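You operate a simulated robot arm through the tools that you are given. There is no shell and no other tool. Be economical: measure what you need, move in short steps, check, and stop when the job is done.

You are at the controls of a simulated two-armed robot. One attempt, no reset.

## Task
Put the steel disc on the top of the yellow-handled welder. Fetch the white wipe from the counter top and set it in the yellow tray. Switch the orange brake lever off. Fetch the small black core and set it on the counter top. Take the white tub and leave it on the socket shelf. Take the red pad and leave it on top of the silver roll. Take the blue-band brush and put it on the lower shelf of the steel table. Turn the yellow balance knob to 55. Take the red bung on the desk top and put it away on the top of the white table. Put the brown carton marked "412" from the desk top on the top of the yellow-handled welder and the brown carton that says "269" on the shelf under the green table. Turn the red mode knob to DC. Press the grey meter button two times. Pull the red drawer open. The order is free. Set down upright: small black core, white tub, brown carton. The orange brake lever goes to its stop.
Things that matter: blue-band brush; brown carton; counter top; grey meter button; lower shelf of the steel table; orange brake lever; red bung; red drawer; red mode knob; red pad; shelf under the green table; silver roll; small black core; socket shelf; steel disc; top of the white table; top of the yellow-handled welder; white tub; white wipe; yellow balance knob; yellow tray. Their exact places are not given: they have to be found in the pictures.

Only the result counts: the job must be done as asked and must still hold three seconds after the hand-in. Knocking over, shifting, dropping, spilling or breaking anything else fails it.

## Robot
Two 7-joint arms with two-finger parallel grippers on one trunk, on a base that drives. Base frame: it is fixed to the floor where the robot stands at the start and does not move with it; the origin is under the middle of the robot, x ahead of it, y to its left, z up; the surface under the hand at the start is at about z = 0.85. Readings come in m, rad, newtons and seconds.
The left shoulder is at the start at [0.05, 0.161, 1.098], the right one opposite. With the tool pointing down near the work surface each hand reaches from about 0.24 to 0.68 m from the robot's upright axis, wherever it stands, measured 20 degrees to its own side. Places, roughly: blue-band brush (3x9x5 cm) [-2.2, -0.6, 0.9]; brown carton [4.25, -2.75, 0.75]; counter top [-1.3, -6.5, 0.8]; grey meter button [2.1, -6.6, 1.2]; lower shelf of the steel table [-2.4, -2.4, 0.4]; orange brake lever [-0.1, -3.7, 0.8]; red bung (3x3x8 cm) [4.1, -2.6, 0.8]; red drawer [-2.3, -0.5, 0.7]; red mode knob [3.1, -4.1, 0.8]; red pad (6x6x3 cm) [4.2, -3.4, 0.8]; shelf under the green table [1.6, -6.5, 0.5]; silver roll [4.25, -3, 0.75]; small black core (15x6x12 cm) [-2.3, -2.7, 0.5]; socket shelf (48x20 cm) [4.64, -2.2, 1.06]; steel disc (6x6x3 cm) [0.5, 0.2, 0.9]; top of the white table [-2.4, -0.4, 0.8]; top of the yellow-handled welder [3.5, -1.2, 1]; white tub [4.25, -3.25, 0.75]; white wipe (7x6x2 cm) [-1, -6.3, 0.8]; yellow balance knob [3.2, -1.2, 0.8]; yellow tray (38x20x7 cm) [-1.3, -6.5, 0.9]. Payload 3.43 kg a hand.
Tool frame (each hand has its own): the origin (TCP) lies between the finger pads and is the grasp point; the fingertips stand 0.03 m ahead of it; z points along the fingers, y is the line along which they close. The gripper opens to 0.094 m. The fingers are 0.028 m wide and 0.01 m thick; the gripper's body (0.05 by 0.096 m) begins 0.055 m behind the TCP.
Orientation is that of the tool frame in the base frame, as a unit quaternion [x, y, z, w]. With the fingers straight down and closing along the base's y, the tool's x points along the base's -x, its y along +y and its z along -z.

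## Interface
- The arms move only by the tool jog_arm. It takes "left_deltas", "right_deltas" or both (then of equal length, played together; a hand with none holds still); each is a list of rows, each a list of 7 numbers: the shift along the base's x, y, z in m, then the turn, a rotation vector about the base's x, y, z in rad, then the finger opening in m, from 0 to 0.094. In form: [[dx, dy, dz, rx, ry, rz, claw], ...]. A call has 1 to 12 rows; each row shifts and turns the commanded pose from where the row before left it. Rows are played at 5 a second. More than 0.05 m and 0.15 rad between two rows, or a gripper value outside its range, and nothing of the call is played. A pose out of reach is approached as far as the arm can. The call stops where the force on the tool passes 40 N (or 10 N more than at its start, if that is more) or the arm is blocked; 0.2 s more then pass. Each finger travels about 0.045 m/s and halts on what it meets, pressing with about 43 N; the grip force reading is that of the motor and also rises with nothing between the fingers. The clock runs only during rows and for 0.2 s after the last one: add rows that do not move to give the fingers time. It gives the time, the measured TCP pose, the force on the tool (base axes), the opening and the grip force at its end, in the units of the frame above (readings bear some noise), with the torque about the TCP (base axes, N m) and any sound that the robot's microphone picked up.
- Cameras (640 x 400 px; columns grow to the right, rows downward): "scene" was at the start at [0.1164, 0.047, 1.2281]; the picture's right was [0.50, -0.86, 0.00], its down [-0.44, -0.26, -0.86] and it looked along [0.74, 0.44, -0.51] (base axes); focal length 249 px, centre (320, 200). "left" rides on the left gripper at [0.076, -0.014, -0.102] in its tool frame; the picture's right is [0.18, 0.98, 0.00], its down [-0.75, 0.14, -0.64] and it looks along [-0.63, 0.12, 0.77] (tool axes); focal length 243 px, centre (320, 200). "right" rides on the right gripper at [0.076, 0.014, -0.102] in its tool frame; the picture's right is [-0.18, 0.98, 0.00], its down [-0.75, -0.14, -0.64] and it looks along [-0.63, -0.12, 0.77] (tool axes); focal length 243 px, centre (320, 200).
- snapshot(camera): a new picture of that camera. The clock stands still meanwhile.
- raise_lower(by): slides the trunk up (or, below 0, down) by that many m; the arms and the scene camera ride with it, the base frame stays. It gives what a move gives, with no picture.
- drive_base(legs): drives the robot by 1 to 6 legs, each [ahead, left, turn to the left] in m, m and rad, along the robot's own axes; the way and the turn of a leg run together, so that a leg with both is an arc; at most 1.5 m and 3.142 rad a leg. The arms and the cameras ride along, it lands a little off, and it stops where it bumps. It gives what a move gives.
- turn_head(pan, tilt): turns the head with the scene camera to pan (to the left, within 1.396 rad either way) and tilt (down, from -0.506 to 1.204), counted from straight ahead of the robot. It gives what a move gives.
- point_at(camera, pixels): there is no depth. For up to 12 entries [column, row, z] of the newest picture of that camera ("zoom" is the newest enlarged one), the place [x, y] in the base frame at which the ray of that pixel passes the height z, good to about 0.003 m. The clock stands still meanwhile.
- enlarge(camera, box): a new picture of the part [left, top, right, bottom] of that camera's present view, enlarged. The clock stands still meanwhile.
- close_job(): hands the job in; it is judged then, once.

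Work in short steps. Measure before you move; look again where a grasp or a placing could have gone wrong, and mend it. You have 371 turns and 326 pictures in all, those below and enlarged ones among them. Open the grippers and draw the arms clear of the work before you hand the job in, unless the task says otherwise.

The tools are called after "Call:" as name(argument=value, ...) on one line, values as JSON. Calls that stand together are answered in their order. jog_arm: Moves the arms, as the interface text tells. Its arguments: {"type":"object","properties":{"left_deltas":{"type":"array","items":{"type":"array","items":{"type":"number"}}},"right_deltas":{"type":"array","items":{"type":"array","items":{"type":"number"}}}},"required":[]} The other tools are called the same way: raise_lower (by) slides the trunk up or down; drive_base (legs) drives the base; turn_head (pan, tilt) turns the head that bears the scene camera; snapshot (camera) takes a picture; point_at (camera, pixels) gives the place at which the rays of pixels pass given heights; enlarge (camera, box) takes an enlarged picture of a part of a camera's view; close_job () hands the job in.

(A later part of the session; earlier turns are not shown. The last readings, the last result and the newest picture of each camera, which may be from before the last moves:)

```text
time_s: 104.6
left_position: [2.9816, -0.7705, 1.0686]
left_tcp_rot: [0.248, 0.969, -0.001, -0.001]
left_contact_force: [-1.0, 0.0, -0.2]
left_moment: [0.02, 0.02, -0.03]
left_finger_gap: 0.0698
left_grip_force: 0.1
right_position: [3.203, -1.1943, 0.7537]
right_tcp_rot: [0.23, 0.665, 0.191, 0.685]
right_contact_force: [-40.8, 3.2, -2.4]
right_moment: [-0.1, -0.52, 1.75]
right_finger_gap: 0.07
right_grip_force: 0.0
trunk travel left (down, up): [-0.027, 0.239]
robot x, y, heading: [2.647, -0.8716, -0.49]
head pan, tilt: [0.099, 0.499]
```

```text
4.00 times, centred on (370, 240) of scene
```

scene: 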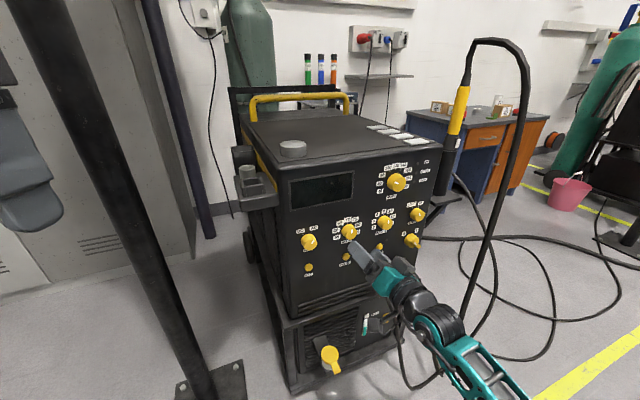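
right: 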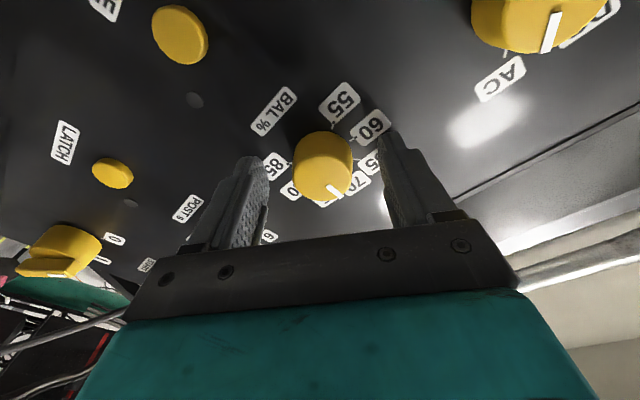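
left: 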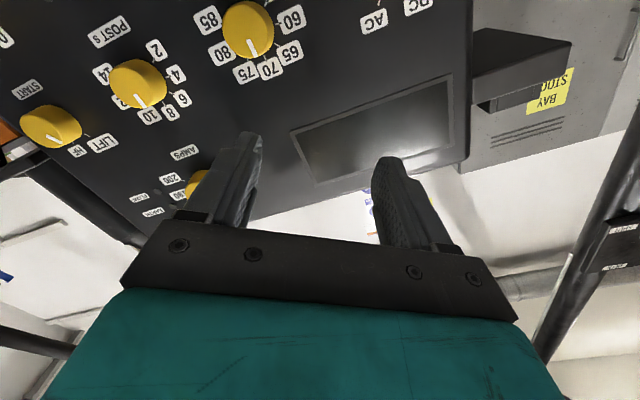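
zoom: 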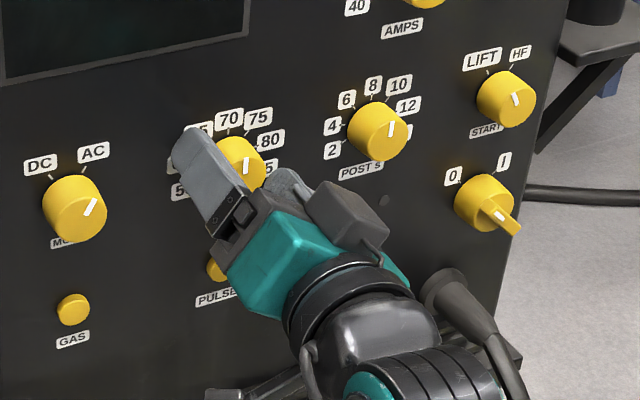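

Fingertips touch the panel (41 N). I back off 5 mm and close on the knob.

Call:
jog_arm(right_deltas=[[-0.005, 0, 0, 0, 0, 0, 0.07], [0, 0, 0, 0, 0, 0, 0.05], [0, 0, 0, 0, 0, 0, 0.03], [0, 0, 0, 0, 0, 0, 0.02], [0, 0, 0, 0, 0, 0, 0.02], [0, 0, 0, 0, 0, 0, 0.02], [0, 0, 0, 0, 0, 0, 0.02]])

Call:
snapshot(camera="right")

```text
time_s: 106.2
left_position: [2.9857, -0.7706, 1.0676]
left_tcp_rot: [0.248, 0.969, -0.002, -0.002]
left_contact_force: [-0.3, 0.2, -1.0]
left_moment: [0.05, -0.03, 0.0]
left_finger_gap: 0.0701
left_grip_force: 0.2
right_position: [3.2021, -1.1933, 0.7554]
right_tcp_rot: [0.229, 0.663, 0.193, 0.686]
right_contact_force: [16.3, 1.3, 7.7]
right_moment: [0.04, -0.03, 0.16]
right_finger_gap: 0.0351
right_grip_force: 44.7
trunk travel left (down, up): [-0.027, 0.239]
robot x, y, heading: [2.6471, -0.8706, -0.486]
head pan, tilt: [0.099, 0.499]
```

```text
273 pictures are left
```

right: 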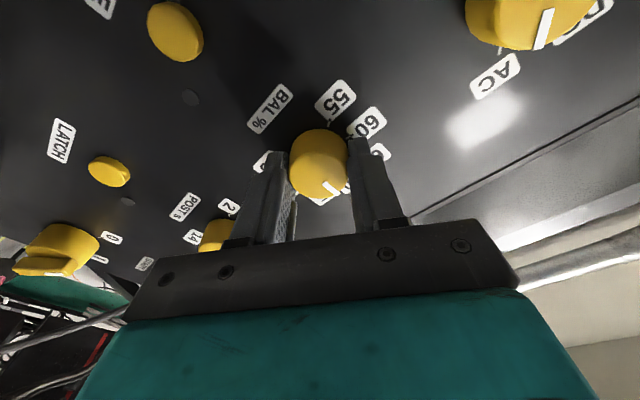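

Gripped (gap 0.035). Now roll counter-clockwise by about 1.05 rad.

Call:
jog_arm(right_deltas=[[0, 0, 0, -0.148, 0.01, 0, 0.02], [0, 0, 0, -0.148, 0.01, 0, 0.02], [0, 0, 0, -0.148, 0.01, 0, 0.02], [0, 0, 0, -0.148, 0.01, 0, 0.02], [0, 0, 0, -0.148, 0.01, 0, 0.02], [0, 0, 0, -0.148, 0.01, 0, 0.02], [0, 0, 0, -0.148, 0.01, 0, 0.02], [0, 0, 0, 0, 0, 0, 0.02]])

Call:
snapshot(camera="right")

Call:
enlarge(camera="scene", box=[310, 200, 390, 250])

```text
time_s: 107.1
left_position: [2.9831, -0.7705, 1.0678]
left_tcp_rot: [0.248, 0.969, -0.002, -0.001]
left_contact_force: [-0.2, -0.6, 0.6]
left_moment: [-0.02, -0.02, -0.04]
left_finger_gap: 0.0699
left_grip_force: 0.0
right_position: [3.2009, -1.1939, 0.756]
right_tcp_rot: [0.058, 0.699, 0.041, 0.712]
right_contact_force: [-13.7, 4.4, 6.3]
right_moment: [-0.01, 0.04, 0.81]
right_finger_gap: 0.0348
right_grip_force: 44.6
right hand out of reach, approached as far as the arm can: row 3, 4
trunk travel left (down, up): [-0.027, 0.239]
robot x, y, heading: [2.6493, -0.8713, -0.487]
head pan, tilt: [0.099, 0.499]
stopped in row 4 (right hand): the force on the tool passed its limit at 51 N (the readings are from after the stop); the commanded pose is now the measured one
```

```text
272 pictures are left
```

right: 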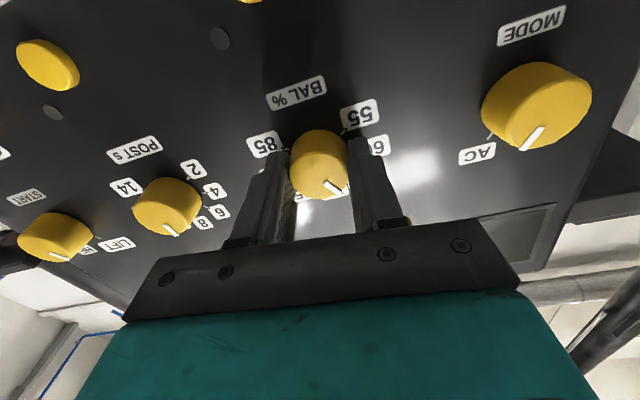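

```text
8.00 times, centred on (350, 225) of scene
```

zoom: 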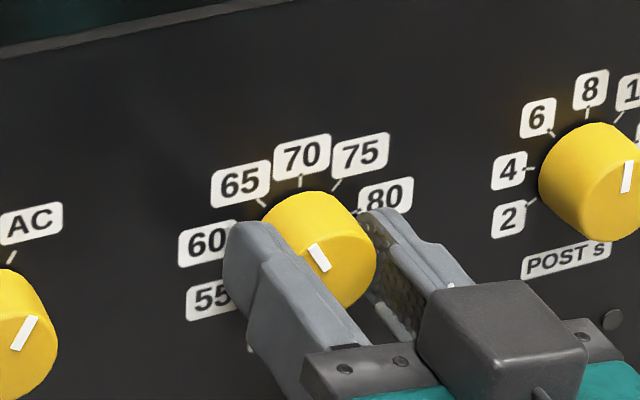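

Turned about 30°; the roll limit is near this angle. I release, back off, roll +1.2 and regrip.

Call:
jog_arm(right_deltas=[[0, 0, 0, 0, 0, 0, 0.05], [0, 0, 0, 0, 0, 0, 0.07], [0, 0, 0, 0, 0, 0, 0.07], [-0.025, 0.001, 0, 0, 0, 0, 0.07], [-0.025, 0.001, 0, 0.148, -0.01, 0, 0.07], [0, 0, 0, 0.148, -0.01, 0, 0.07], [0, 0, 0, 0.148, -0.01, 0, 0.07], [0, 0, 0, 0.148, -0.01, 0, 0.07], [0, 0, 0, 0.148, -0.01, 0, 0.07], [0, 0, 0, 0.148, -0.01, 0, 0.07], [0, 0, 0, 0.148, -0.01, 0, 0.07], [0, 0, 0, 0.148, -0.01, 0, 0.07]])

Call:
snapshot(camera="right")

```text
time_s: 109.7
left_position: [2.9846, -0.7707, 1.0681]
left_tcp_rot: [0.248, 0.969, -0.003, -0.002]
left_contact_force: [0.1, -0.2, 0.7]
left_moment: [-0.01, 0.02, 0.01]
left_finger_gap: 0.0701
left_grip_force: 0.1
right_position: [3.1528, -1.1934, 0.7533]
right_tcp_rot: [0.443, 0.531, 0.428, 0.582]
right_contact_force: [0.3, 0.4, -0.5]
right_moment: [0.0, 0.0, 0.01]
right_finger_gap: 0.0701
right_grip_force: 0.1
trunk travel left (down, up): [-0.027, 0.239]
robot x, y, heading: [2.6491, -0.8736, -0.491]
head pan, tilt: [0.099, 0.499]
```

```text
270 pictures are left
```

right: 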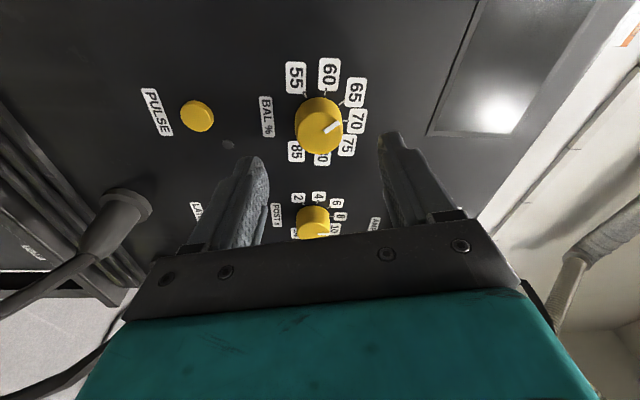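

Good alignment with the mark between 65 and 70. I roll a bit more, advance and grip.

Call:
jog_arm(right_deltas=[[0, 0, 0, 0.148, -0.01, 0, 0.07], [0, 0, 0, 0.148, -0.01, 0, 0.07], [0.025, -0.001, 0.001, 0, 0, 0, 0.07], [0.022, -0.001, 0.001, 0, 0, 0, 0.07], [0, 0, 0, 0, 0, 0, 0.05], [0, 0, 0, 0, 0, 0, 0.03], [0, 0, 0, 0, 0, 0, 0.02], [0, 0, 0, 0, 0, 0, 0.02], [0, 0, 0, 0, 0, 0, 0.02], [0, 0, 0, 0, 0, 0, 0.02]])

Call:
snapshot(camera="right")

```text
time_s: 111.9
left_position: [2.9857, -0.7708, 1.0668]
left_tcp_rot: [0.248, 0.969, -0.001, -0.003]
left_contact_force: [1.1, -0.4, 0.4]
left_moment: [0.0, -0.03, -0.02]
left_finger_gap: 0.07
left_grip_force: 0.0
right_position: [3.1994, -1.1963, 0.7532]
right_tcp_rot: [0.52, 0.458, 0.504, 0.515]
right_contact_force: [2.4, 2.4, -6.6]
right_moment: [-0.02, 0.3, -0.03]
right_finger_gap: 0.0351
right_grip_force: 45.4
trunk travel left (down, up): [-0.027, 0.239]
robot x, y, heading: [2.6479, -0.8714, -0.486]
head pan, tilt: [0.099, 0.499]
```

```text
269 pictures are left
```

right: 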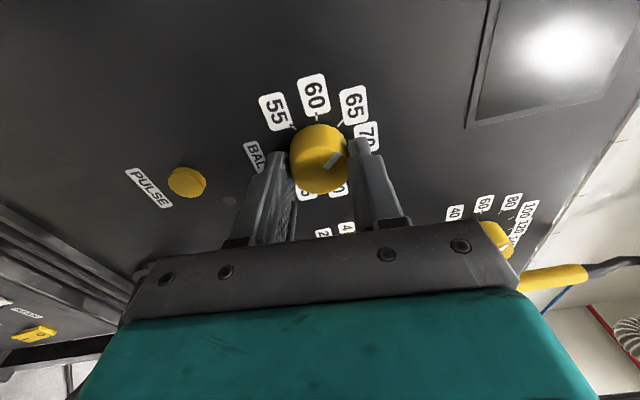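

Gripped again. Roll -1.33 rad in 9 rows.

Call:
jog_arm(right_deltas=[[0, 0, 0, -0.148, 0.01, 0, 0.02], [0, 0, 0, -0.148, 0.01, 0, 0.02], [0, 0, 0, -0.148, 0.01, 0, 0.02], [0, 0, 0, -0.148, 0.01, 0, 0.02], [0, 0, 0, -0.148, 0.01, 0, 0.02], [0, 0, 0, -0.148, 0.01, 0, 0.02], [0, 0, 0, -0.148, 0.01, 0, 0.02], [0, 0, 0, -0.148, 0.01, 0, 0.02], [0, 0, 0, -0.148, 0.01, 0, 0.02], [0, 0, 0, 0, 0, 0, 0.02]])

Call:
snapshot(camera="right")

Call:
enlarge(camera="scene", box=[310, 200, 390, 250])

```text
time_s: 114.1
left_position: [2.9834, -0.7704, 1.0688]
left_tcp_rot: [0.248, 0.969, -0.003, -0.001]
left_contact_force: [0.3, -1.2, -0.2]
left_moment: [0.02, 0.01, 0.01]
left_finger_gap: 0.07
left_grip_force: 0.0
right_position: [3.2001, -1.1941, 0.7582]
right_tcp_rot: [0.108, 0.691, 0.091, 0.709]
right_contact_force: [-11.8, 3.7, 7.0]
right_moment: [-0.01, -0.91, 0.03]
right_finger_gap: 0.035
right_grip_force: 45.1
trunk travel left (down, up): [-0.027, 0.239]
robot x, y, heading: [2.6494, -0.8713, -0.486]
head pan, tilt: [0.099, 0.499]
```

```text
268 pictures are left
```

right: 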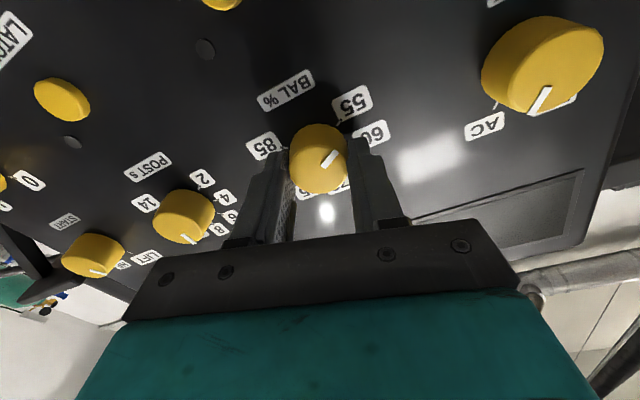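

```text
8.00 times, centred on (350, 225) of scene
```

zoom: 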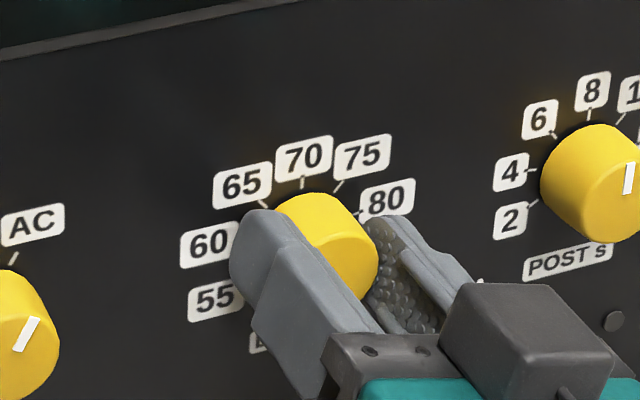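

Turned about 103° in total; a bit more is needed. I roll -0.14 more, then release and back off to read the dial.

Call:
jog_arm(right_deltas=[[0, 0, 0, -0.07, 0.005, 0, 0.02], [0, 0, 0, -0.07, 0.005, 0, 0.02], [0, 0, 0, 0, 0, 0, 0.05], [0, 0, 0, 0, 0, 0, 0.07], [0, 0, 0, 0, 0, 0, 0.07], [-0.025, 0.001, 0, 0, 0, 0, 0.07], [-0.025, 0.001, 0, 0.148, -0.01, 0, 0.07], [0, 0, 0, 0.148, -0.01, 0, 0.07], [0, 0, 0, 0.148, -0.01, 0, 0.07]])

Call:
enlarge(camera="right", box=[240, 50, 400, 200])

Call:
enlarge(camera="scene", box=[310, 200, 390, 250])

```text
time_s: 116.1
left_position: [2.985, -0.7699, 1.0672]
left_tcp_rot: [0.248, 0.969, -0.003, -0.002]
left_contact_force: [0.3, 0.5, 0.0]
left_moment: [0.04, -0.01, 0.01]
left_finger_gap: 0.07
left_grip_force: 0.1
right_position: [3.1486, -1.194, 0.7542]
right_tcp_rot: [0.216, 0.663, 0.198, 0.689]
right_contact_force: [0.1, 0.1, 0.0]
right_moment: [0.02, -0.01, 0.0]
right_finger_gap: 0.07
right_grip_force: 0.0
trunk travel left (down, up): [-0.027, 0.239]
robot x, y, heading: [2.6469, -0.8711, -0.486]
head pan, tilt: [0.099, 0.499]
```

```text
2.67 times, centred on (320, 125) of right
```

zoom: 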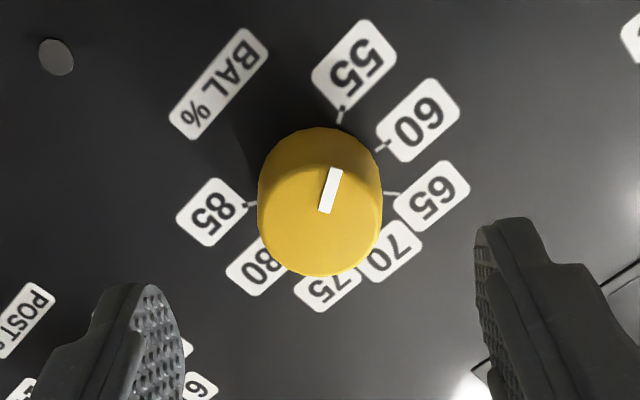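

```text
8.00 times, centred on (350, 225) of scene
```

zoom: 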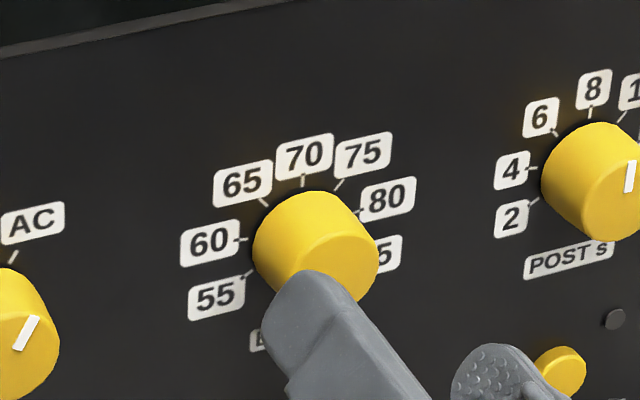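

The mark now lines up with the 55 tick. I withdraw the right hand and turn it back down.

Call:
jog_arm(right_deltas=[[-0.04, 0.0, 0.0, -0.14, 0, 0, 0.07], [-0.04, 0, 0.02, -0.14, 0, 0, 0.07], [-0.03, 0.0, 0.03, -0.14, 0, 0, 0.07], [-0.02, 0.02, 0.03, -0.1, 0.1, 0, 0.07], [-0.01, 0.02, 0.03, 0, 0.15, 0, 0.07], [-0.01, 0.02, 0.03, 0, 0.15, 0, 0.07], [0, 0.02, 0.03, 0, 0.15, 0, 0.07], [0, 0.02, 0.03, 0, 0.15, 0, 0.07], [0, 0, 0.03, 0, 0.15, 0, 0.07], [0, 0, 0.03, 0, 0.15, 0, 0.07], [0, 0, 0.03, 0, 0.15, 0, 0.07], [0, 0, 0.0, 0, 0.15, 0, 0.07]])

Call:
jog_arm(right_deltas=[[0, 0, 0, 0, 0.15, 0, 0.07], [0, 0, 0, 0, 0.12, 0, 0.07], [-0.02, 0.0, 0, 0, 0.07, -0.12, 0.07], [-0.03, 0, 0, 0, 0, -0.12, 0.07], [-0.03, 0.0, 0, 0, 0, -0.12, 0.07], [0, 0, 0, 0, 0, 0, 0.07]])

Call:
snapshot(camera="scene")

```text
time_s: 118.7
left_position: [2.9838, -0.7706, 1.0665]
left_tcp_rot: [0.248, 0.969, -0.003, -0.001]
left_contact_force: [0.2, -0.7, -0.1]
left_moment: [-0.01, 0.0, -0.04]
left_finger_gap: 0.07
left_grip_force: 0.0
right_position: [2.994, -1.1171, 1.0398]
right_tcp_rot: [0.038, 0.987, -0.005, 0.154]
right_contact_force: [-0.1, 0.1, 0.8]
right_moment: [0.02, 0.01, 0.01]
right_finger_gap: 0.07
right_grip_force: 0.0
right hand out of reach, approached as far as the arm can: row 4, 5, 6
trunk travel left (down, up): [-0.027, 0.239]
robot x, y, heading: [2.6483, -0.8718, -0.488]
head pan, tilt: [0.099, 0.499]
```

```text
time_s: 120.1
left_position: [2.9837, -0.7698, 1.0696]
left_tcp_rot: [0.248, 0.969, -0.003, -0.001]
left_contact_force: [-0.2, -0.8, 1.0]
left_moment: [0.02, 0.0, 0.0]
left_finger_gap: 0.0699
left_grip_force: 0.0
right_position: [2.9151, -1.1176, 1.04]
right_tcp_rot: [0.214, 0.977, -0.011, -0.016]
right_contact_force: [0.4, 0.3, -0.3]
right_moment: [0.02, 0.01, 0.04]
right_finger_gap: 0.0701
right_grip_force: 0.0
trunk travel left (down, up): [-0.027, 0.239]
robot x, y, heading: [2.6501, -0.8724, -0.486]
head pan, tilt: [0.099, 0.499]
```

```text
264 pictures are left
```

scene: 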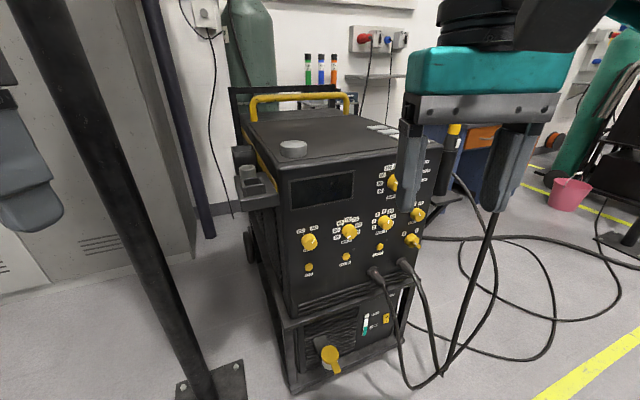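

Next the desk zone. I turn back to heading 0, pull the hands in a bit, and look right for the route.

Call:
drive_base(legs=[[-0.08, 0, 0], [0, 0, 0.487]])

Call:
turn_head(pan=-0.95, tilt=0.45)

Call:
snapshot(camera="scene")

```text
time_s: 122.6
left_position: [2.8281, -0.5901, 1.0683]
left_tcp_rot: [0.01, 1.0, -0.002, -0.001]
left_contact_force: [0.4, 0.3, -0.2]
left_moment: [0.05, 0.04, 0.03]
left_finger_gap: 0.0702
left_grip_force: 0.0
right_position: [2.9277, -0.9283, 1.0392]
right_tcp_rot: [-0.025, 1.0, -0.015, -0.013]
right_contact_force: [0.8, -0.1, 0.7]
right_moment: [-0.01, 0.04, 0.0]
right_finger_gap: 0.0701
right_grip_force: 0.1
trunk travel left (down, up): [-0.027, 0.239]
robot x, y, heading: [2.581, -0.8345, -0.003]
head pan, tilt: [0.099, 0.499]
```

```text
time_s: 123.9
left_position: [2.8277, -0.5883, 1.0675]
left_tcp_rot: [0.011, 1.0, -0.002, 0.0]
left_contact_force: [0.3, 0.1, 0.0]
left_moment: [0.03, 0.02, -0.02]
left_finger_gap: 0.0698
left_grip_force: 0.0
right_position: [2.9273, -0.9288, 1.039]
right_tcp_rot: [-0.025, 1.0, -0.014, -0.012]
right_contact_force: [0.1, 1.1, -0.7]
right_moment: [-0.03, 0.01, -0.01]
right_finger_gap: 0.07
right_grip_force: 0.1
trunk travel left (down, up): [-0.027, 0.239]
robot x, y, heading: [2.5812, -0.8355, -0.006]
head pan, tilt: [-0.949, 0.45]
```

```text
263 pictures are left
```

scene: 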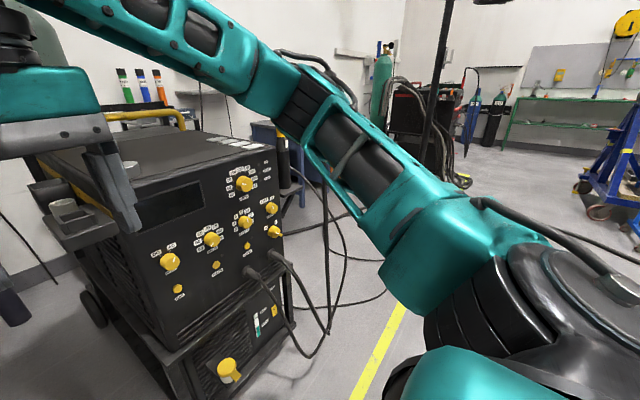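

Call:
point_at(camera="scene", pixels=[[312, 352, 0], [300, 350, 0.1], [383, 292, 0], [400, 310, 0], [355, 395, 0]])

Call:
jog_arm(right_deltas=[[-0.03, -0.03, 0, 0, 0, 0, 0.07], [-0.03, -0.03, 0, 0, 0, 0, 0.07], [-0.03, -0.03, 0, 0, 0, 0, 0.07], [0, -0.03, 0, 0, 0, 0, 0.07], [0, 0, 0, 0, 0, 0, 0.07]])

```text
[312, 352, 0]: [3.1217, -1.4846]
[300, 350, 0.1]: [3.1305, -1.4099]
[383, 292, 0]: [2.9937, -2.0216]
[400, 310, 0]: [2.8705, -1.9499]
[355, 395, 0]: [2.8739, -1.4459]
```

```text
time_s: 125.1
left_position: [2.8292, -0.5888, 1.0677]
left_tcp_rot: [0.009, 1.0, -0.003, -0.001]
left_contact_force: [0.7, -0.6, -0.1]
left_moment: [0.01, -0.02, 0.01]
left_finger_gap: 0.07
left_grip_force: 0.1
right_position: [2.8364, -1.0501, 1.0401]
right_tcp_rot: [-0.026, 0.999, -0.014, -0.013]
right_contact_force: [0.5, -0.3, 0.0]
right_moment: [0.0, 0.01, -0.02]
right_finger_gap: 0.0699
right_grip_force: 0.0
trunk travel left (down, up): [-0.027, 0.239]
robot x, y, heading: [2.5787, -0.8342, -0.005]
head pan, tilt: [-0.949, 0.45]
```

Cables lie at x≥2.99, so at x≈2.56 I can side-step right 1.4 m.

Call:
drive_base(legs=[[-0.02, 0, 0.003], [0, -1.4, 0]])

Call:
turn_head(pan=-0.1, tilt=0.45)

Call:
snapshot(camera="scene")

Call:
turn_head(pan=-0.9, tilt=0.45)

Call:
snapshot(camera="scene")

```text
time_s: 137.9
left_position: [2.8156, -1.9845, 1.0683]
left_tcp_rot: [-0.006, 1.0, -0.002, -0.001]
left_contact_force: [0.2, 1.7, 0.5]
left_moment: [0.01, 0.04, -0.01]
left_finger_gap: 0.0702
left_grip_force: 0.0
right_position: [2.8376, -2.4443, 1.0391]
right_tcp_rot: [-0.04, 0.999, -0.014, -0.013]
right_contact_force: [0.0, -0.3, -0.7]
right_moment: [-0.02, -0.03, 0.03]
right_finger_gap: 0.07
right_grip_force: 0.0
trunk travel left (down, up): [-0.027, 0.239]
robot x, y, heading: [2.5702, -2.2383, 0.025]
head pan, tilt: [-0.949, 0.45]
```

```text
time_s: 139.1
left_position: [2.8165, -1.9845, 1.0685]
left_tcp_rot: [-0.005, 1.0, -0.003, -0.001]
left_contact_force: [0.1, -0.3, 0.0]
left_moment: [-0.01, 0.03, 0.0]
left_finger_gap: 0.07
left_grip_force: 0.0
right_position: [2.8388, -2.4454, 1.0402]
right_tcp_rot: [-0.04, 0.999, -0.015, -0.012]
right_contact_force: [0.8, -0.4, -0.8]
right_moment: [0.02, 0.01, -0.02]
right_finger_gap: 0.0698
right_grip_force: 0.0
trunk travel left (down, up): [-0.027, 0.239]
robot x, y, heading: [2.5729, -2.2399, 0.026]
head pan, tilt: [-0.099, 0.45]
```

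```text
262 pictures are left
```

scene: 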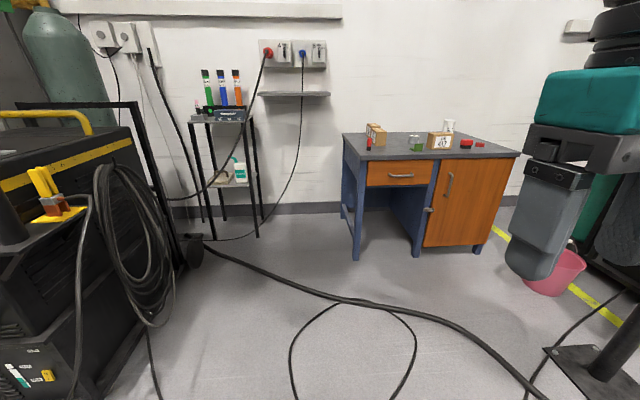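

```text
time_s: 140.2
left_position: [2.8144, -1.9837, 1.0672]
left_tcp_rot: [-0.004, 1.0, -0.003, 0.0]
left_contact_force: [-0.6, -0.6, 0.2]
left_moment: [0.02, -0.01, -0.01]
left_finger_gap: 0.0699
left_grip_force: 0.1
right_position: [2.8386, -2.4445, 1.0389]
right_tcp_rot: [-0.04, 0.999, -0.014, -0.013]
right_contact_force: [0.0, 0.7, -0.8]
right_moment: [0.01, 0.01, -0.02]
right_finger_gap: 0.0698
right_grip_force: 0.1
trunk travel left (down, up): [-0.027, 0.239]
robot x, y, heading: [2.5732, -2.239, 0.026]
head pan, tilt: [-0.901, 0.45]
```

```text
261 pictures are left
```

scene: 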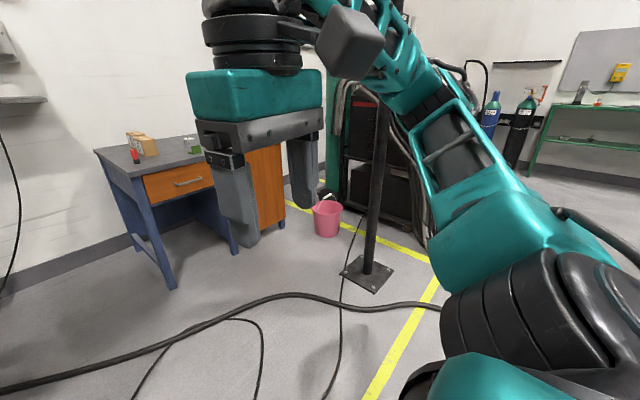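

Cables cross the floor toward the desk; I measure them, the pole and the desk.

Call:
point_at(camera="scene", pixels=[[440, 308, 0], [300, 296, 0], [100, 370, 0], [367, 272, 0], [345, 270, 0], [390, 275, 0], [330, 395, 0], [345, 300, 0], [97, 150, 0.75], [170, 287, 0], [236, 250, 0], [328, 235, 0]])

```text
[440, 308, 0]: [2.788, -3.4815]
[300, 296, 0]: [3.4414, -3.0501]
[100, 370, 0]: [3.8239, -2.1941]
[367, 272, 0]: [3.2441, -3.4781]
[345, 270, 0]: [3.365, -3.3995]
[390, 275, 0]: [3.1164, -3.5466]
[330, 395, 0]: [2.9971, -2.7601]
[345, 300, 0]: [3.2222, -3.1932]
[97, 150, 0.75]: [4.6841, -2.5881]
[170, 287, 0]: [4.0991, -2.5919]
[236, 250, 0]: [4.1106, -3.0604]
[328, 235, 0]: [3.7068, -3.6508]
```

The desk front is at x≈4.07, y -2.55…-3.45; the thick cable crosses before it. I try driving over in short legs.

Call:
drive_base(legs=[[0, 0, -0.026], [0.3, -0.3, 0], [0.3, -0.2, 0]])

Call:
turn_head(pan=-0.1, tilt=0.7)

Call:
snapshot(camera="scene")

```text
time_s: 145.8
left_position: [3.4255, -2.4995, 1.0677]
left_tcp_rot: [0.012, 1.0, -0.003, -0.002]
left_contact_force: [0.3, 0.5, 0.3]
left_moment: [0.0, 0.02, -0.03]
left_finger_gap: 0.0703
left_grip_force: 0.1
right_position: [3.4304, -2.9602, 1.0394]
right_tcp_rot: [-0.024, 1.0, -0.015, -0.012]
right_contact_force: [0.3, -0.5, -0.1]
right_moment: [-0.02, -0.04, 0.02]
right_finger_gap: 0.0699
right_grip_force: 0.0
trunk travel left (down, up): [-0.027, 0.239]
robot x, y, heading: [3.1744, -2.7438, -0.0]
head pan, tilt: [-0.901, 0.45]
```

```text
time_s: 146.9
left_position: [3.4228, -2.4989, 1.0672]
left_tcp_rot: [0.011, 1.0, -0.002, 0.0]
left_contact_force: [0.3, 0.6, -1.0]
left_moment: [0.01, 0.0, 0.03]
left_finger_gap: 0.0697
left_grip_force: 0.1
right_position: [3.4306, -2.9575, 1.0398]
right_tcp_rot: [-0.024, 1.0, -0.014, -0.014]
right_contact_force: [-0.2, -0.8, -1.4]
right_moment: [0.01, 0.0, -0.01]
right_finger_gap: 0.0702
right_grip_force: 0.0
trunk travel left (down, up): [-0.027, 0.239]
robot x, y, heading: [3.1749, -2.748, -0.007]
head pan, tilt: [-0.099, 0.7]
```

```text
260 pictures are left
```

scene: 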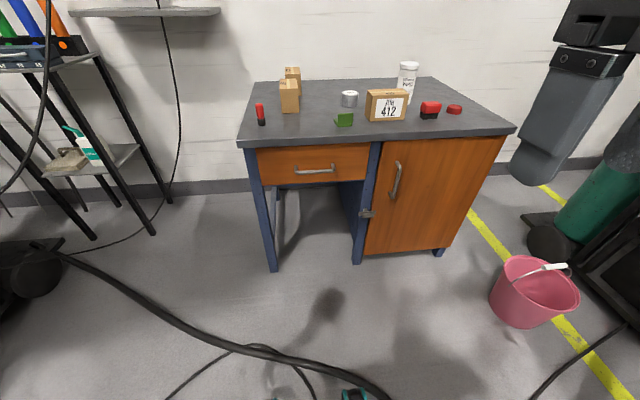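

We are over the thin cables without trouble. I enlarge the desk, then continue ahead.

Call:
enlarge(camera="scene", box=[235, 50, 475, 150])

Call:
drive_base(legs=[[0.3, 0, 0.0]])

Call:
snapshot(camera="scene")

```text
2.67 times, centred on (355, 100) of scene
```

zoom: 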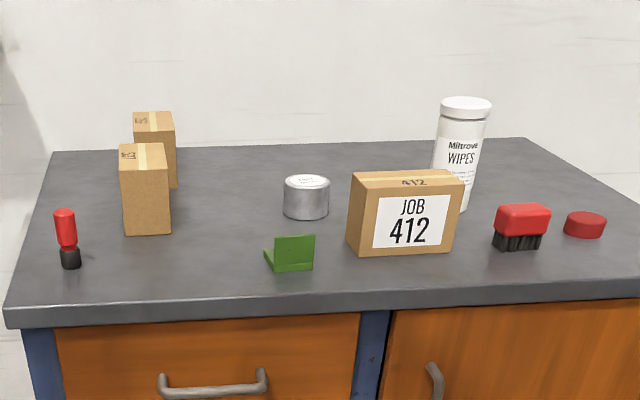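

```text
time_s: 149.0
left_position: [3.7258, -2.5006, 1.066]
left_tcp_rot: [0.011, 1.0, -0.003, -0.001]
left_contact_force: [-0.2, -0.1, 0.1]
left_moment: [-0.01, 0.01, -0.03]
left_finger_gap: 0.0698
left_grip_force: 0.0
right_position: [3.7336, -2.9606, 1.0404]
right_tcp_rot: [-0.025, 1.0, -0.014, -0.013]
right_contact_force: [-0.1, -0.3, -0.3]
right_moment: [-0.01, -0.01, -0.04]
right_finger_gap: 0.0701
right_grip_force: 0.1
trunk travel left (down, up): [-0.027, 0.239]
robot x, y, heading: [3.476, -2.7471, -0.012]
head pan, tilt: [-0.099, 0.7]
```

```text
258 pictures are left
```

scene: 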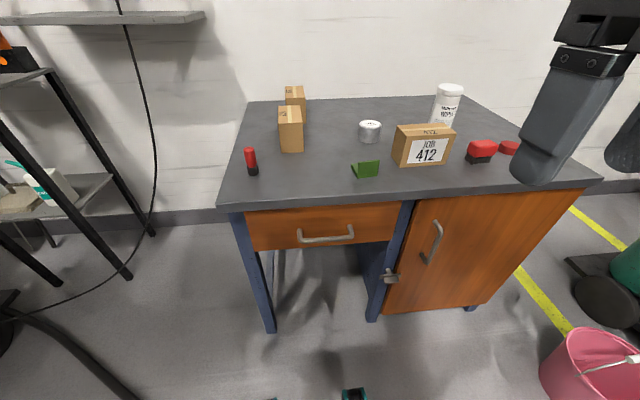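

Thick cable passed too. I move closer and to the right for the red pad.

Call:
drive_base(legs=[[0, -0.42, 0.012], [0.17, 0, 0]])

Call:
turn_head(pan=0.0, tilt=0.7)

Call:
snapshot(camera="scene")

Call:
snapshot(camera="right")

```text
time_s: 154.2
left_position: [3.8888, -2.9087, 1.0666]
left_tcp_rot: [0.002, 1.0, -0.002, -0.001]
left_contact_force: [-0.4, -0.4, -0.6]
left_moment: [0.03, 0.0, -0.01]
left_finger_gap: 0.0701
left_grip_force: 0.1
right_position: [3.9044, -3.3681, 1.0386]
right_tcp_rot: [-0.033, 0.999, -0.013, -0.013]
right_contact_force: [1.0, 0.6, 0.6]
right_moment: [0.07, 0.02, -0.03]
right_finger_gap: 0.0698
right_grip_force: 0.1
trunk travel left (down, up): [-0.027, 0.239]
robot x, y, heading: [3.6409, -3.1621, 0.017]
head pan, tilt: [-0.099, 0.7]
```

```text
time_s: 154.9
left_position: [3.8888, -2.9093, 1.0684]
left_tcp_rot: [0.002, 1.0, -0.003, -0.001]
left_contact_force: [0.0, -0.4, -0.8]
left_moment: [0.01, 0.0, -0.04]
left_finger_gap: 0.07
left_grip_force: 0.0
right_position: [3.9029, -3.3692, 1.0388]
right_tcp_rot: [-0.033, 0.999, -0.015, -0.012]
right_contact_force: [0.4, 0.3, -0.4]
right_moment: [0.03, 0.01, 0.01]
right_finger_gap: 0.07
right_grip_force: 0.0
trunk travel left (down, up): [-0.027, 0.239]
robot x, y, heading: [3.6401, -3.1545, 0.009]
head pan, tilt: [0.0, 0.7]
```

```text
257 pictures are left
```

scene: 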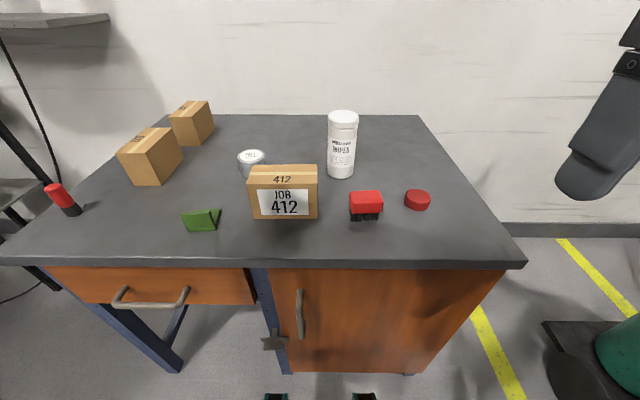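

```text
256 pictures are left
```

right: 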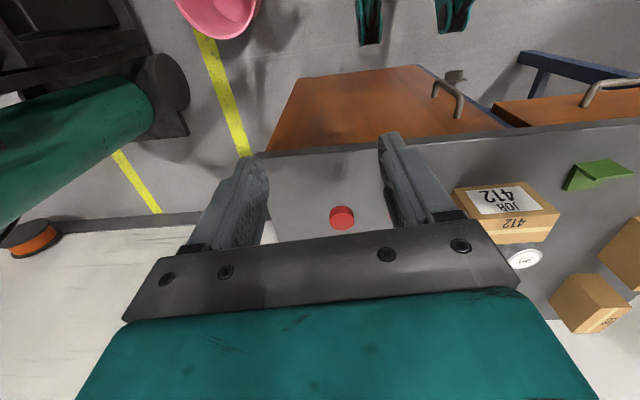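

I measure desk objects; pad seen in scene (417,195) and right (342,213) gives the desk height.

Call:
point_at(camera="scene", pixels=[[417, 195, 0.73], [417, 195, 0.75], [417, 195, 0.77], [417, 195, 0.79], [252, 157, 0.8], [342, 118, 0.9], [340, 177, 0.75], [284, 168, 0.85], [258, 215, 0.75], [313, 215, 0.75], [505, 268, 0.75], [60, 215, 0.75]])

Call:
point_at(camera="right", pixels=[[342, 213, 0.73], [342, 213, 0.75], [342, 213, 0.77], [342, 213, 0.79], [526, 259, 0.8], [526, 259, 0.77]])

```text
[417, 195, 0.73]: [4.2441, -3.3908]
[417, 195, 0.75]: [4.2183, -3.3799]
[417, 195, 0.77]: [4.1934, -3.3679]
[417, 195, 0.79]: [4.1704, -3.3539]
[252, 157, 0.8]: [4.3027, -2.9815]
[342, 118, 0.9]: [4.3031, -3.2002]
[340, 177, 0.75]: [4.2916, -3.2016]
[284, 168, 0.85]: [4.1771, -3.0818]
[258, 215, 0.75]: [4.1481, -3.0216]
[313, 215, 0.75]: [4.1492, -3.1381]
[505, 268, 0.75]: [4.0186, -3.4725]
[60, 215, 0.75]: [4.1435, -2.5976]
```

```text
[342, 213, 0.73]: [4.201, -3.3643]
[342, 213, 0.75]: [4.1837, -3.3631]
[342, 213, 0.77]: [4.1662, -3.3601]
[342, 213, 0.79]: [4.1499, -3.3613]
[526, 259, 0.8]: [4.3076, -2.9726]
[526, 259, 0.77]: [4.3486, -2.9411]
```

Desk top ≈0.75; pad centre ≈(4.17,-3.365), roll ≈(4.305,-2.977) top ≈0.80. I move the base 5 cm closer and bring the right hand above the pad, straightening its tilt.

Call:
drive_base(legs=[[0.05, 0, -0.009]])

Call:
jog_arm(right_deltas=[[0.04, 0, -0.02, 0.031, -0.023, 0, 0.08], [0.04, 0, -0.02, 0, 0, 0.06, 0.08], [0.04, 0, -0.02, 0, 0, 0, 0.08], [0.04, 0, -0.02, 0, 0, 0, 0.08], [0.04, 0, -0.02, 0, 0, 0, 0.08], [0.015, 0, -0.04, 0, 0, 0, 0.08], [0, 0, -0.03, 0, 0, 0, 0.08], [0, 0, 0, 0, 0, 0, 0.08]])

Call:
snapshot(camera="right")

```text
time_s: 155.8
left_position: [3.9402, -2.9101, 1.0685]
left_tcp_rot: [0.006, 1.0, -0.003, -0.001]
left_contact_force: [0.9, -0.4, 0.1]
left_moment: [-0.03, 0.02, -0.01]
left_finger_gap: 0.0703
left_grip_force: 0.0
right_position: [3.9518, -3.3704, 1.0389]
right_tcp_rot: [-0.03, 0.999, -0.015, -0.013]
right_contact_force: [0.0, 0.2, 0.5]
right_moment: [-0.02, -0.03, 0.01]
right_finger_gap: 0.0702
right_grip_force: 0.1
trunk travel left (down, up): [-0.027, 0.239]
robot x, y, heading: [3.6921, -3.158, -0.003]
head pan, tilt: [0.0, 0.7]
```

```text
time_s: 157.6
left_position: [3.9405, -2.9104, 1.0677]
left_tcp_rot: [0.005, 1.0, -0.002, 0.0]
left_contact_force: [0.0, -0.2, -0.4]
left_moment: [-0.02, 0.02, -0.01]
left_finger_gap: 0.07
left_grip_force: 0.0
right_position: [4.167, -3.3693, 0.8661]
right_tcp_rot: [-0.06, 0.998, 0.001, 0.0]
right_contact_force: [0.6, -1.0, -0.6]
right_moment: [0.02, 0.01, 0.01]
right_finger_gap: 0.0802
right_grip_force: 0.0
trunk travel left (down, up): [-0.027, 0.239]
robot x, y, heading: [3.6911, -3.1618, 0.003]
head pan, tilt: [0.0, 0.7]
```

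```text
255 pictures are left
```

right: 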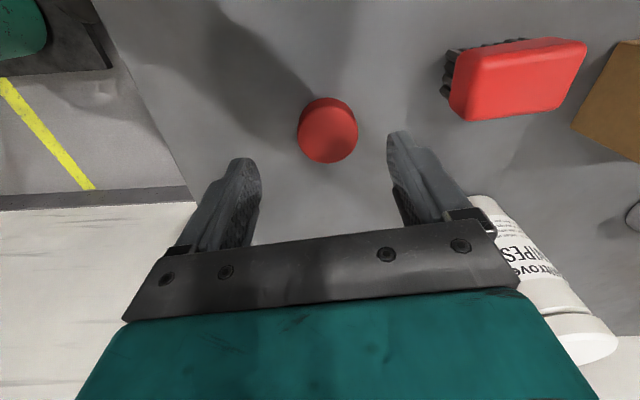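

Call:
point_at(camera="right", pixels=[[328, 136, 0.78], [300, 136, 0.78], [357, 130, 0.78], [446, 100, 0.75]])

```text
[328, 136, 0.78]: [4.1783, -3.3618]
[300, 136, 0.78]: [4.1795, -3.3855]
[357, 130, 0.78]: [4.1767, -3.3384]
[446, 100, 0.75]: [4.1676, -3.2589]
```

Pad centre (4.177,-3.362). Correct, descend to z≈0.784 and close.

Call:
jog_arm(right_deltas=[[0.01, 0.007, -0.03, 0, 0, 0, 0.08], [0, 0, -0.03, 0, 0, 0, 0.08], [0, 0, -0.021, 0, 0, 0, 0.08], [0, 0, 0, 0, 0, 0, 0.06], [0, 0, 0, 0, 0, 0, 0.03], [0, 0, 0, 0, 0, 0, 0.03], [0, 0, 0, 0, 0, 0, 0.03], [0, 0, 0, 0, 0, 0, 0.03]])

Call:
snapshot(camera="right")

```text
time_s: 159.4
left_position: [3.9379, -2.9099, 1.0684]
left_tcp_rot: [0.007, 1.0, -0.003, 0.0]
left_contact_force: [-0.2, 0.4, -0.8]
left_moment: [0.03, -0.01, 0.0]
left_finger_gap: 0.0698
left_grip_force: 0.2
right_position: [4.1774, -3.3651, 0.7911]
right_tcp_rot: [-0.058, 0.998, 0.0, 0.002]
right_contact_force: [5.8, -13.8, 24.4]
right_moment: [-0.79, 0.1, 0.26]
right_finger_gap: 0.0501
right_grip_force: 43.0
trunk travel left (down, up): [-0.027, 0.239]
robot x, y, heading: [3.6906, -3.1616, 0.005]
head pan, tilt: [0.0, 0.7]
```

```text
254 pictures are left
```

right: 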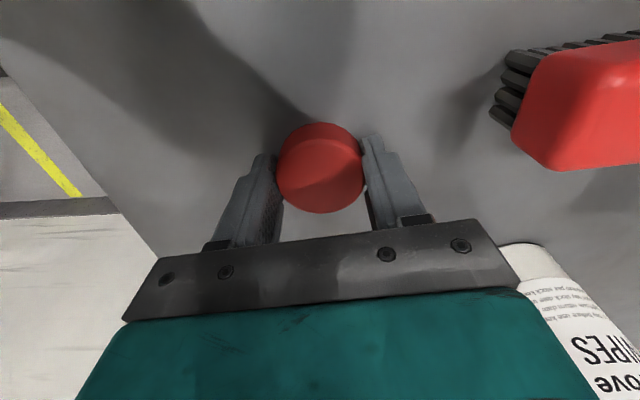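

Pad gripped. The roll lies far (x 4.305), so I regrip the pad with the tool tilted 0.45 rad forward, which extends the reach for placing.

Call:
jog_arm(right_deltas=[[0, 0, 0.002, 0, 0, 0, 0.06], [0, 0, 0.004, 0, 0, 0, 0.08], [0, 0, 0.004, 0, -0.15, 0, 0.08], [0, 0, 0.0, 0, -0.15, 0, 0.08], [0, 0, 0.0, 0, -0.15, 0, 0.08], [0, 0, 0, 0, 0, 0, 0.08]])

Call:
snapshot(camera="right")

Call:
turn_head(pan=0.0, tilt=1.2)

Call:
snapshot(camera="scene")

```text
time_s: 160.8
left_position: [3.94, -2.9103, 1.0672]
left_tcp_rot: [0.006, 1.0, -0.002, -0.001]
left_contact_force: [-0.7, -0.3, -0.7]
left_moment: [0.0, 0.02, 0.01]
left_finger_gap: 0.0703
left_grip_force: 0.0
right_position: [4.1779, -3.3614, 0.799]
right_tcp_rot: [-0.058, 0.973, -0.013, 0.223]
right_contact_force: [-0.9, -0.1, 0.6]
right_moment: [-0.02, 0.01, 0.01]
right_finger_gap: 0.0798
right_grip_force: 0.1
trunk travel left (down, up): [-0.027, 0.239]
robot x, y, heading: [3.6945, -3.1589, 0.002]
head pan, tilt: [0.0, 0.7]
```

```text
253 pictures are left
```

right: 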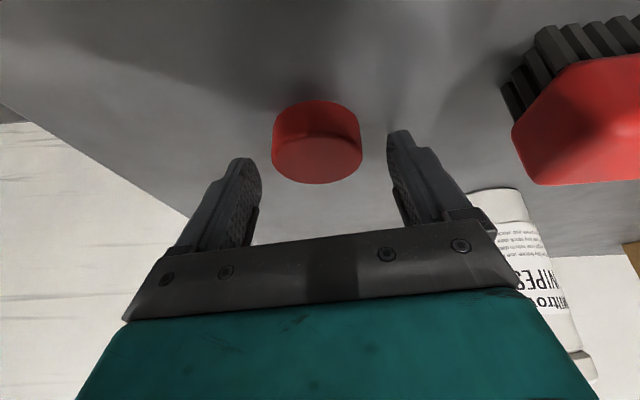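

```text
time_s: 161.7
left_position: [3.94, -2.9103, 1.0678]
left_tcp_rot: [0.007, 1.0, -0.003, 0.0]
left_contact_force: [-0.1, -0.6, 0.2]
left_moment: [-0.03, 0.05, -0.02]
left_finger_gap: 0.0702
left_grip_force: 0.1
right_position: [4.1782, -3.3646, 0.7984]
right_tcp_rot: [-0.059, 0.973, -0.013, 0.222]
right_contact_force: [-0.3, -0.7, -0.4]
right_moment: [0.01, 0.02, 0.0]
right_finger_gap: 0.0798
right_grip_force: 0.1
trunk travel left (down, up): [-0.027, 0.239]
robot x, y, heading: [3.692, -3.1569, 0.002]
head pan, tilt: [0.0, 1.201]
```

```text
252 pictures are left
```

scene: 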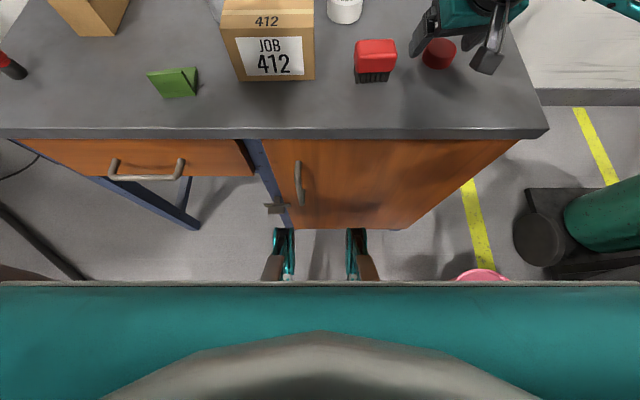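

Call:
point_at(camera="scene", pixels=[[283, 230, 0.05], [283, 230, 0.15], [340, 228, 0.1], [340, 228, 0.05], [320, 283, 0.5], [480, 270, 0.25], [270, 68, 0.75], [372, 76, 0.76], [437, 52, 0.79], [343, 22, 0.76]])

```text
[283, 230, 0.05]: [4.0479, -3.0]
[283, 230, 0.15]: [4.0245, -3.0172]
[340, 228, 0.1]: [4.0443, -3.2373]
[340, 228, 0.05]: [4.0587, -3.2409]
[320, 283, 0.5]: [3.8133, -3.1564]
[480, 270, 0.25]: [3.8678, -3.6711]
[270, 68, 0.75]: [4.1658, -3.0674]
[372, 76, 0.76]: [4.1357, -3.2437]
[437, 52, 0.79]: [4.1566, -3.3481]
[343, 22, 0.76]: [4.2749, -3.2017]
```

Feet tips reach the cabinet line, so no closer. I tilt to 0.7 rad total and grip the pad so.

Call:
jog_arm(right_deltas=[[0, 0, 0.001, 0, -0.13, 0, 0.08], [0, 0, 0.0, 0, -0.12, 0, 0.08], [0.0, 0, -0.003, 0, 0, 0, 0.08], [0, 0, 0, 0, 0, 0, 0.06], [0, 0, 0, 0, 0, 0, 0.03], [0, 0, 0, 0, 0, 0, 0.03], [0, 0, 0, 0, 0, 0, 0.03], [0, 0, 0, 0, 0, 0, 0.03], [0, 0, 0.03, 0, 0, 0, 0.03], [0, 0, 0.04, 0, 0, 0, 0.03], [0, 0, 0.04, 0, 0, 0, 0.03], [0, 0, 0, 0, 0, 0, 0.03]])

Call:
snapshot(camera="right")

```text
time_s: 164.3
left_position: [3.9404, -2.9097, 1.0691]
left_tcp_rot: [0.006, 1.0, -0.002, -0.001]
left_contact_force: [-0.2, -0.3, 0.8]
left_moment: [0.01, -0.01, 0.01]
left_finger_gap: 0.0701
left_grip_force: 0.0
right_position: [4.1771, -3.3629, 0.9074]
right_tcp_rot: [-0.057, 0.938, -0.019, 0.342]
right_contact_force: [-0.1, -0.1, 0.1]
right_moment: [0.0, 0.0, -0.01]
right_finger_gap: 0.0494
right_grip_force: 43.3
trunk travel left (down, up): [-0.027, 0.239]
robot x, y, heading: [3.6868, -3.1573, 0.005]
head pan, tilt: [0.0, 1.201]
```

```text
251 pictures are left
```

right: 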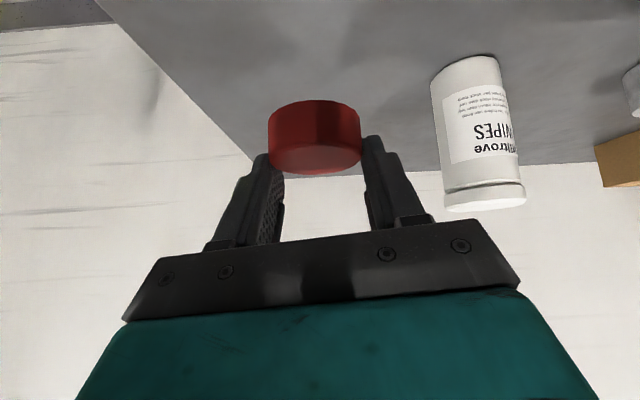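

Held well. I raise it to z≈1.02, pull back a little, and side-step the base left 0.3 m.

Call:
jog_arm(right_deltas=[[-0.03, 0, 0.04, 0, 0, 0, 0.03], [-0.03, 0, 0.04, 0, 0, 0, 0.03], [-0.0, 0, 0.04, 0, 0, 0, 0.03], [0, 0, 0, 0, 0, 0, 0.03]])

Call:
drive_base(legs=[[0, 0.3, 0]])

Call:
turn_head(pan=0.0, tilt=0.7)

Call:
snapshot(camera="scene")

```text
time_s: 165.3
left_position: [3.9399, -2.91, 1.0672]
left_tcp_rot: [0.006, 1.0, -0.003, 0.0]
left_contact_force: [-0.1, 1.1, -0.2]
left_moment: [0.02, -0.02, -0.01]
left_finger_gap: 0.0699
left_grip_force: 0.0
right_position: [4.117, -3.3652, 1.0277]
right_tcp_rot: [-0.056, 0.938, -0.02, 0.342]
right_contact_force: [0.0, 0.0, -0.7]
right_moment: [0.01, -0.01, -0.01]
right_finger_gap: 0.0494
right_grip_force: 43.1
trunk travel left (down, up): [-0.027, 0.239]
robot x, y, heading: [3.6878, -3.1583, 0.002]
head pan, tilt: [0.0, 1.201]
```

```text
time_s: 168.6
left_position: [3.9403, -2.6122, 1.0684]
left_tcp_rot: [0.008, 1.0, -0.003, -0.001]
left_contact_force: [-0.1, 0.9, 0.3]
left_moment: [-0.02, 0.01, 0.0]
left_finger_gap: 0.0702
left_grip_force: 0.1
right_position: [4.1161, -3.0678, 1.0269]
right_tcp_rot: [-0.054, 0.938, -0.02, 0.341]
right_contact_force: [0.1, 0.3, -0.9]
right_moment: [0.01, -0.01, -0.01]
right_finger_gap: 0.0492
right_grip_force: 43.2
trunk travel left (down, up): [-0.027, 0.239]
robot x, y, heading: [3.6894, -2.8613, -0.003]
head pan, tilt: [0.0, 1.201]
```

```text
time_s: 169.5
left_position: [3.9411, -2.612, 1.0686]
left_tcp_rot: [0.008, 1.0, -0.003, -0.001]
left_contact_force: [0.1, 0.2, 0.6]
left_moment: [-0.01, -0.01, -0.04]
left_finger_gap: 0.0702
left_grip_force: 0.1
right_position: [4.1161, -3.0674, 1.0269]
right_tcp_rot: [-0.054, 0.938, -0.02, 0.341]
right_contact_force: [-0.7, -0.2, -1.2]
right_moment: [0.02, 0.01, 0.0]
right_finger_gap: 0.0492
right_grip_force: 43.4
trunk travel left (down, up): [-0.027, 0.239]
robot x, y, heading: [3.6917, -2.8587, -0.002]
head pan, tilt: [0.0, 0.7]
```

```text
250 pictures are left
```

scene: 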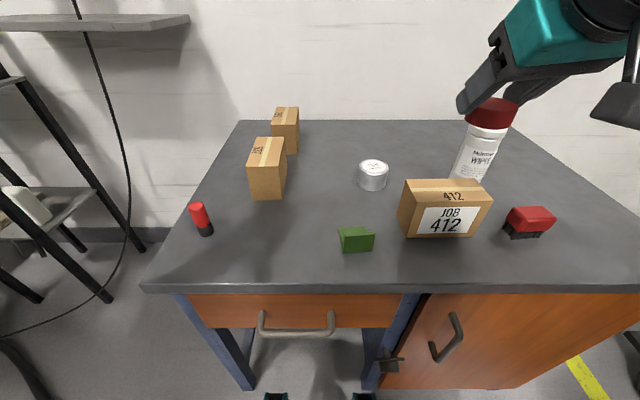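

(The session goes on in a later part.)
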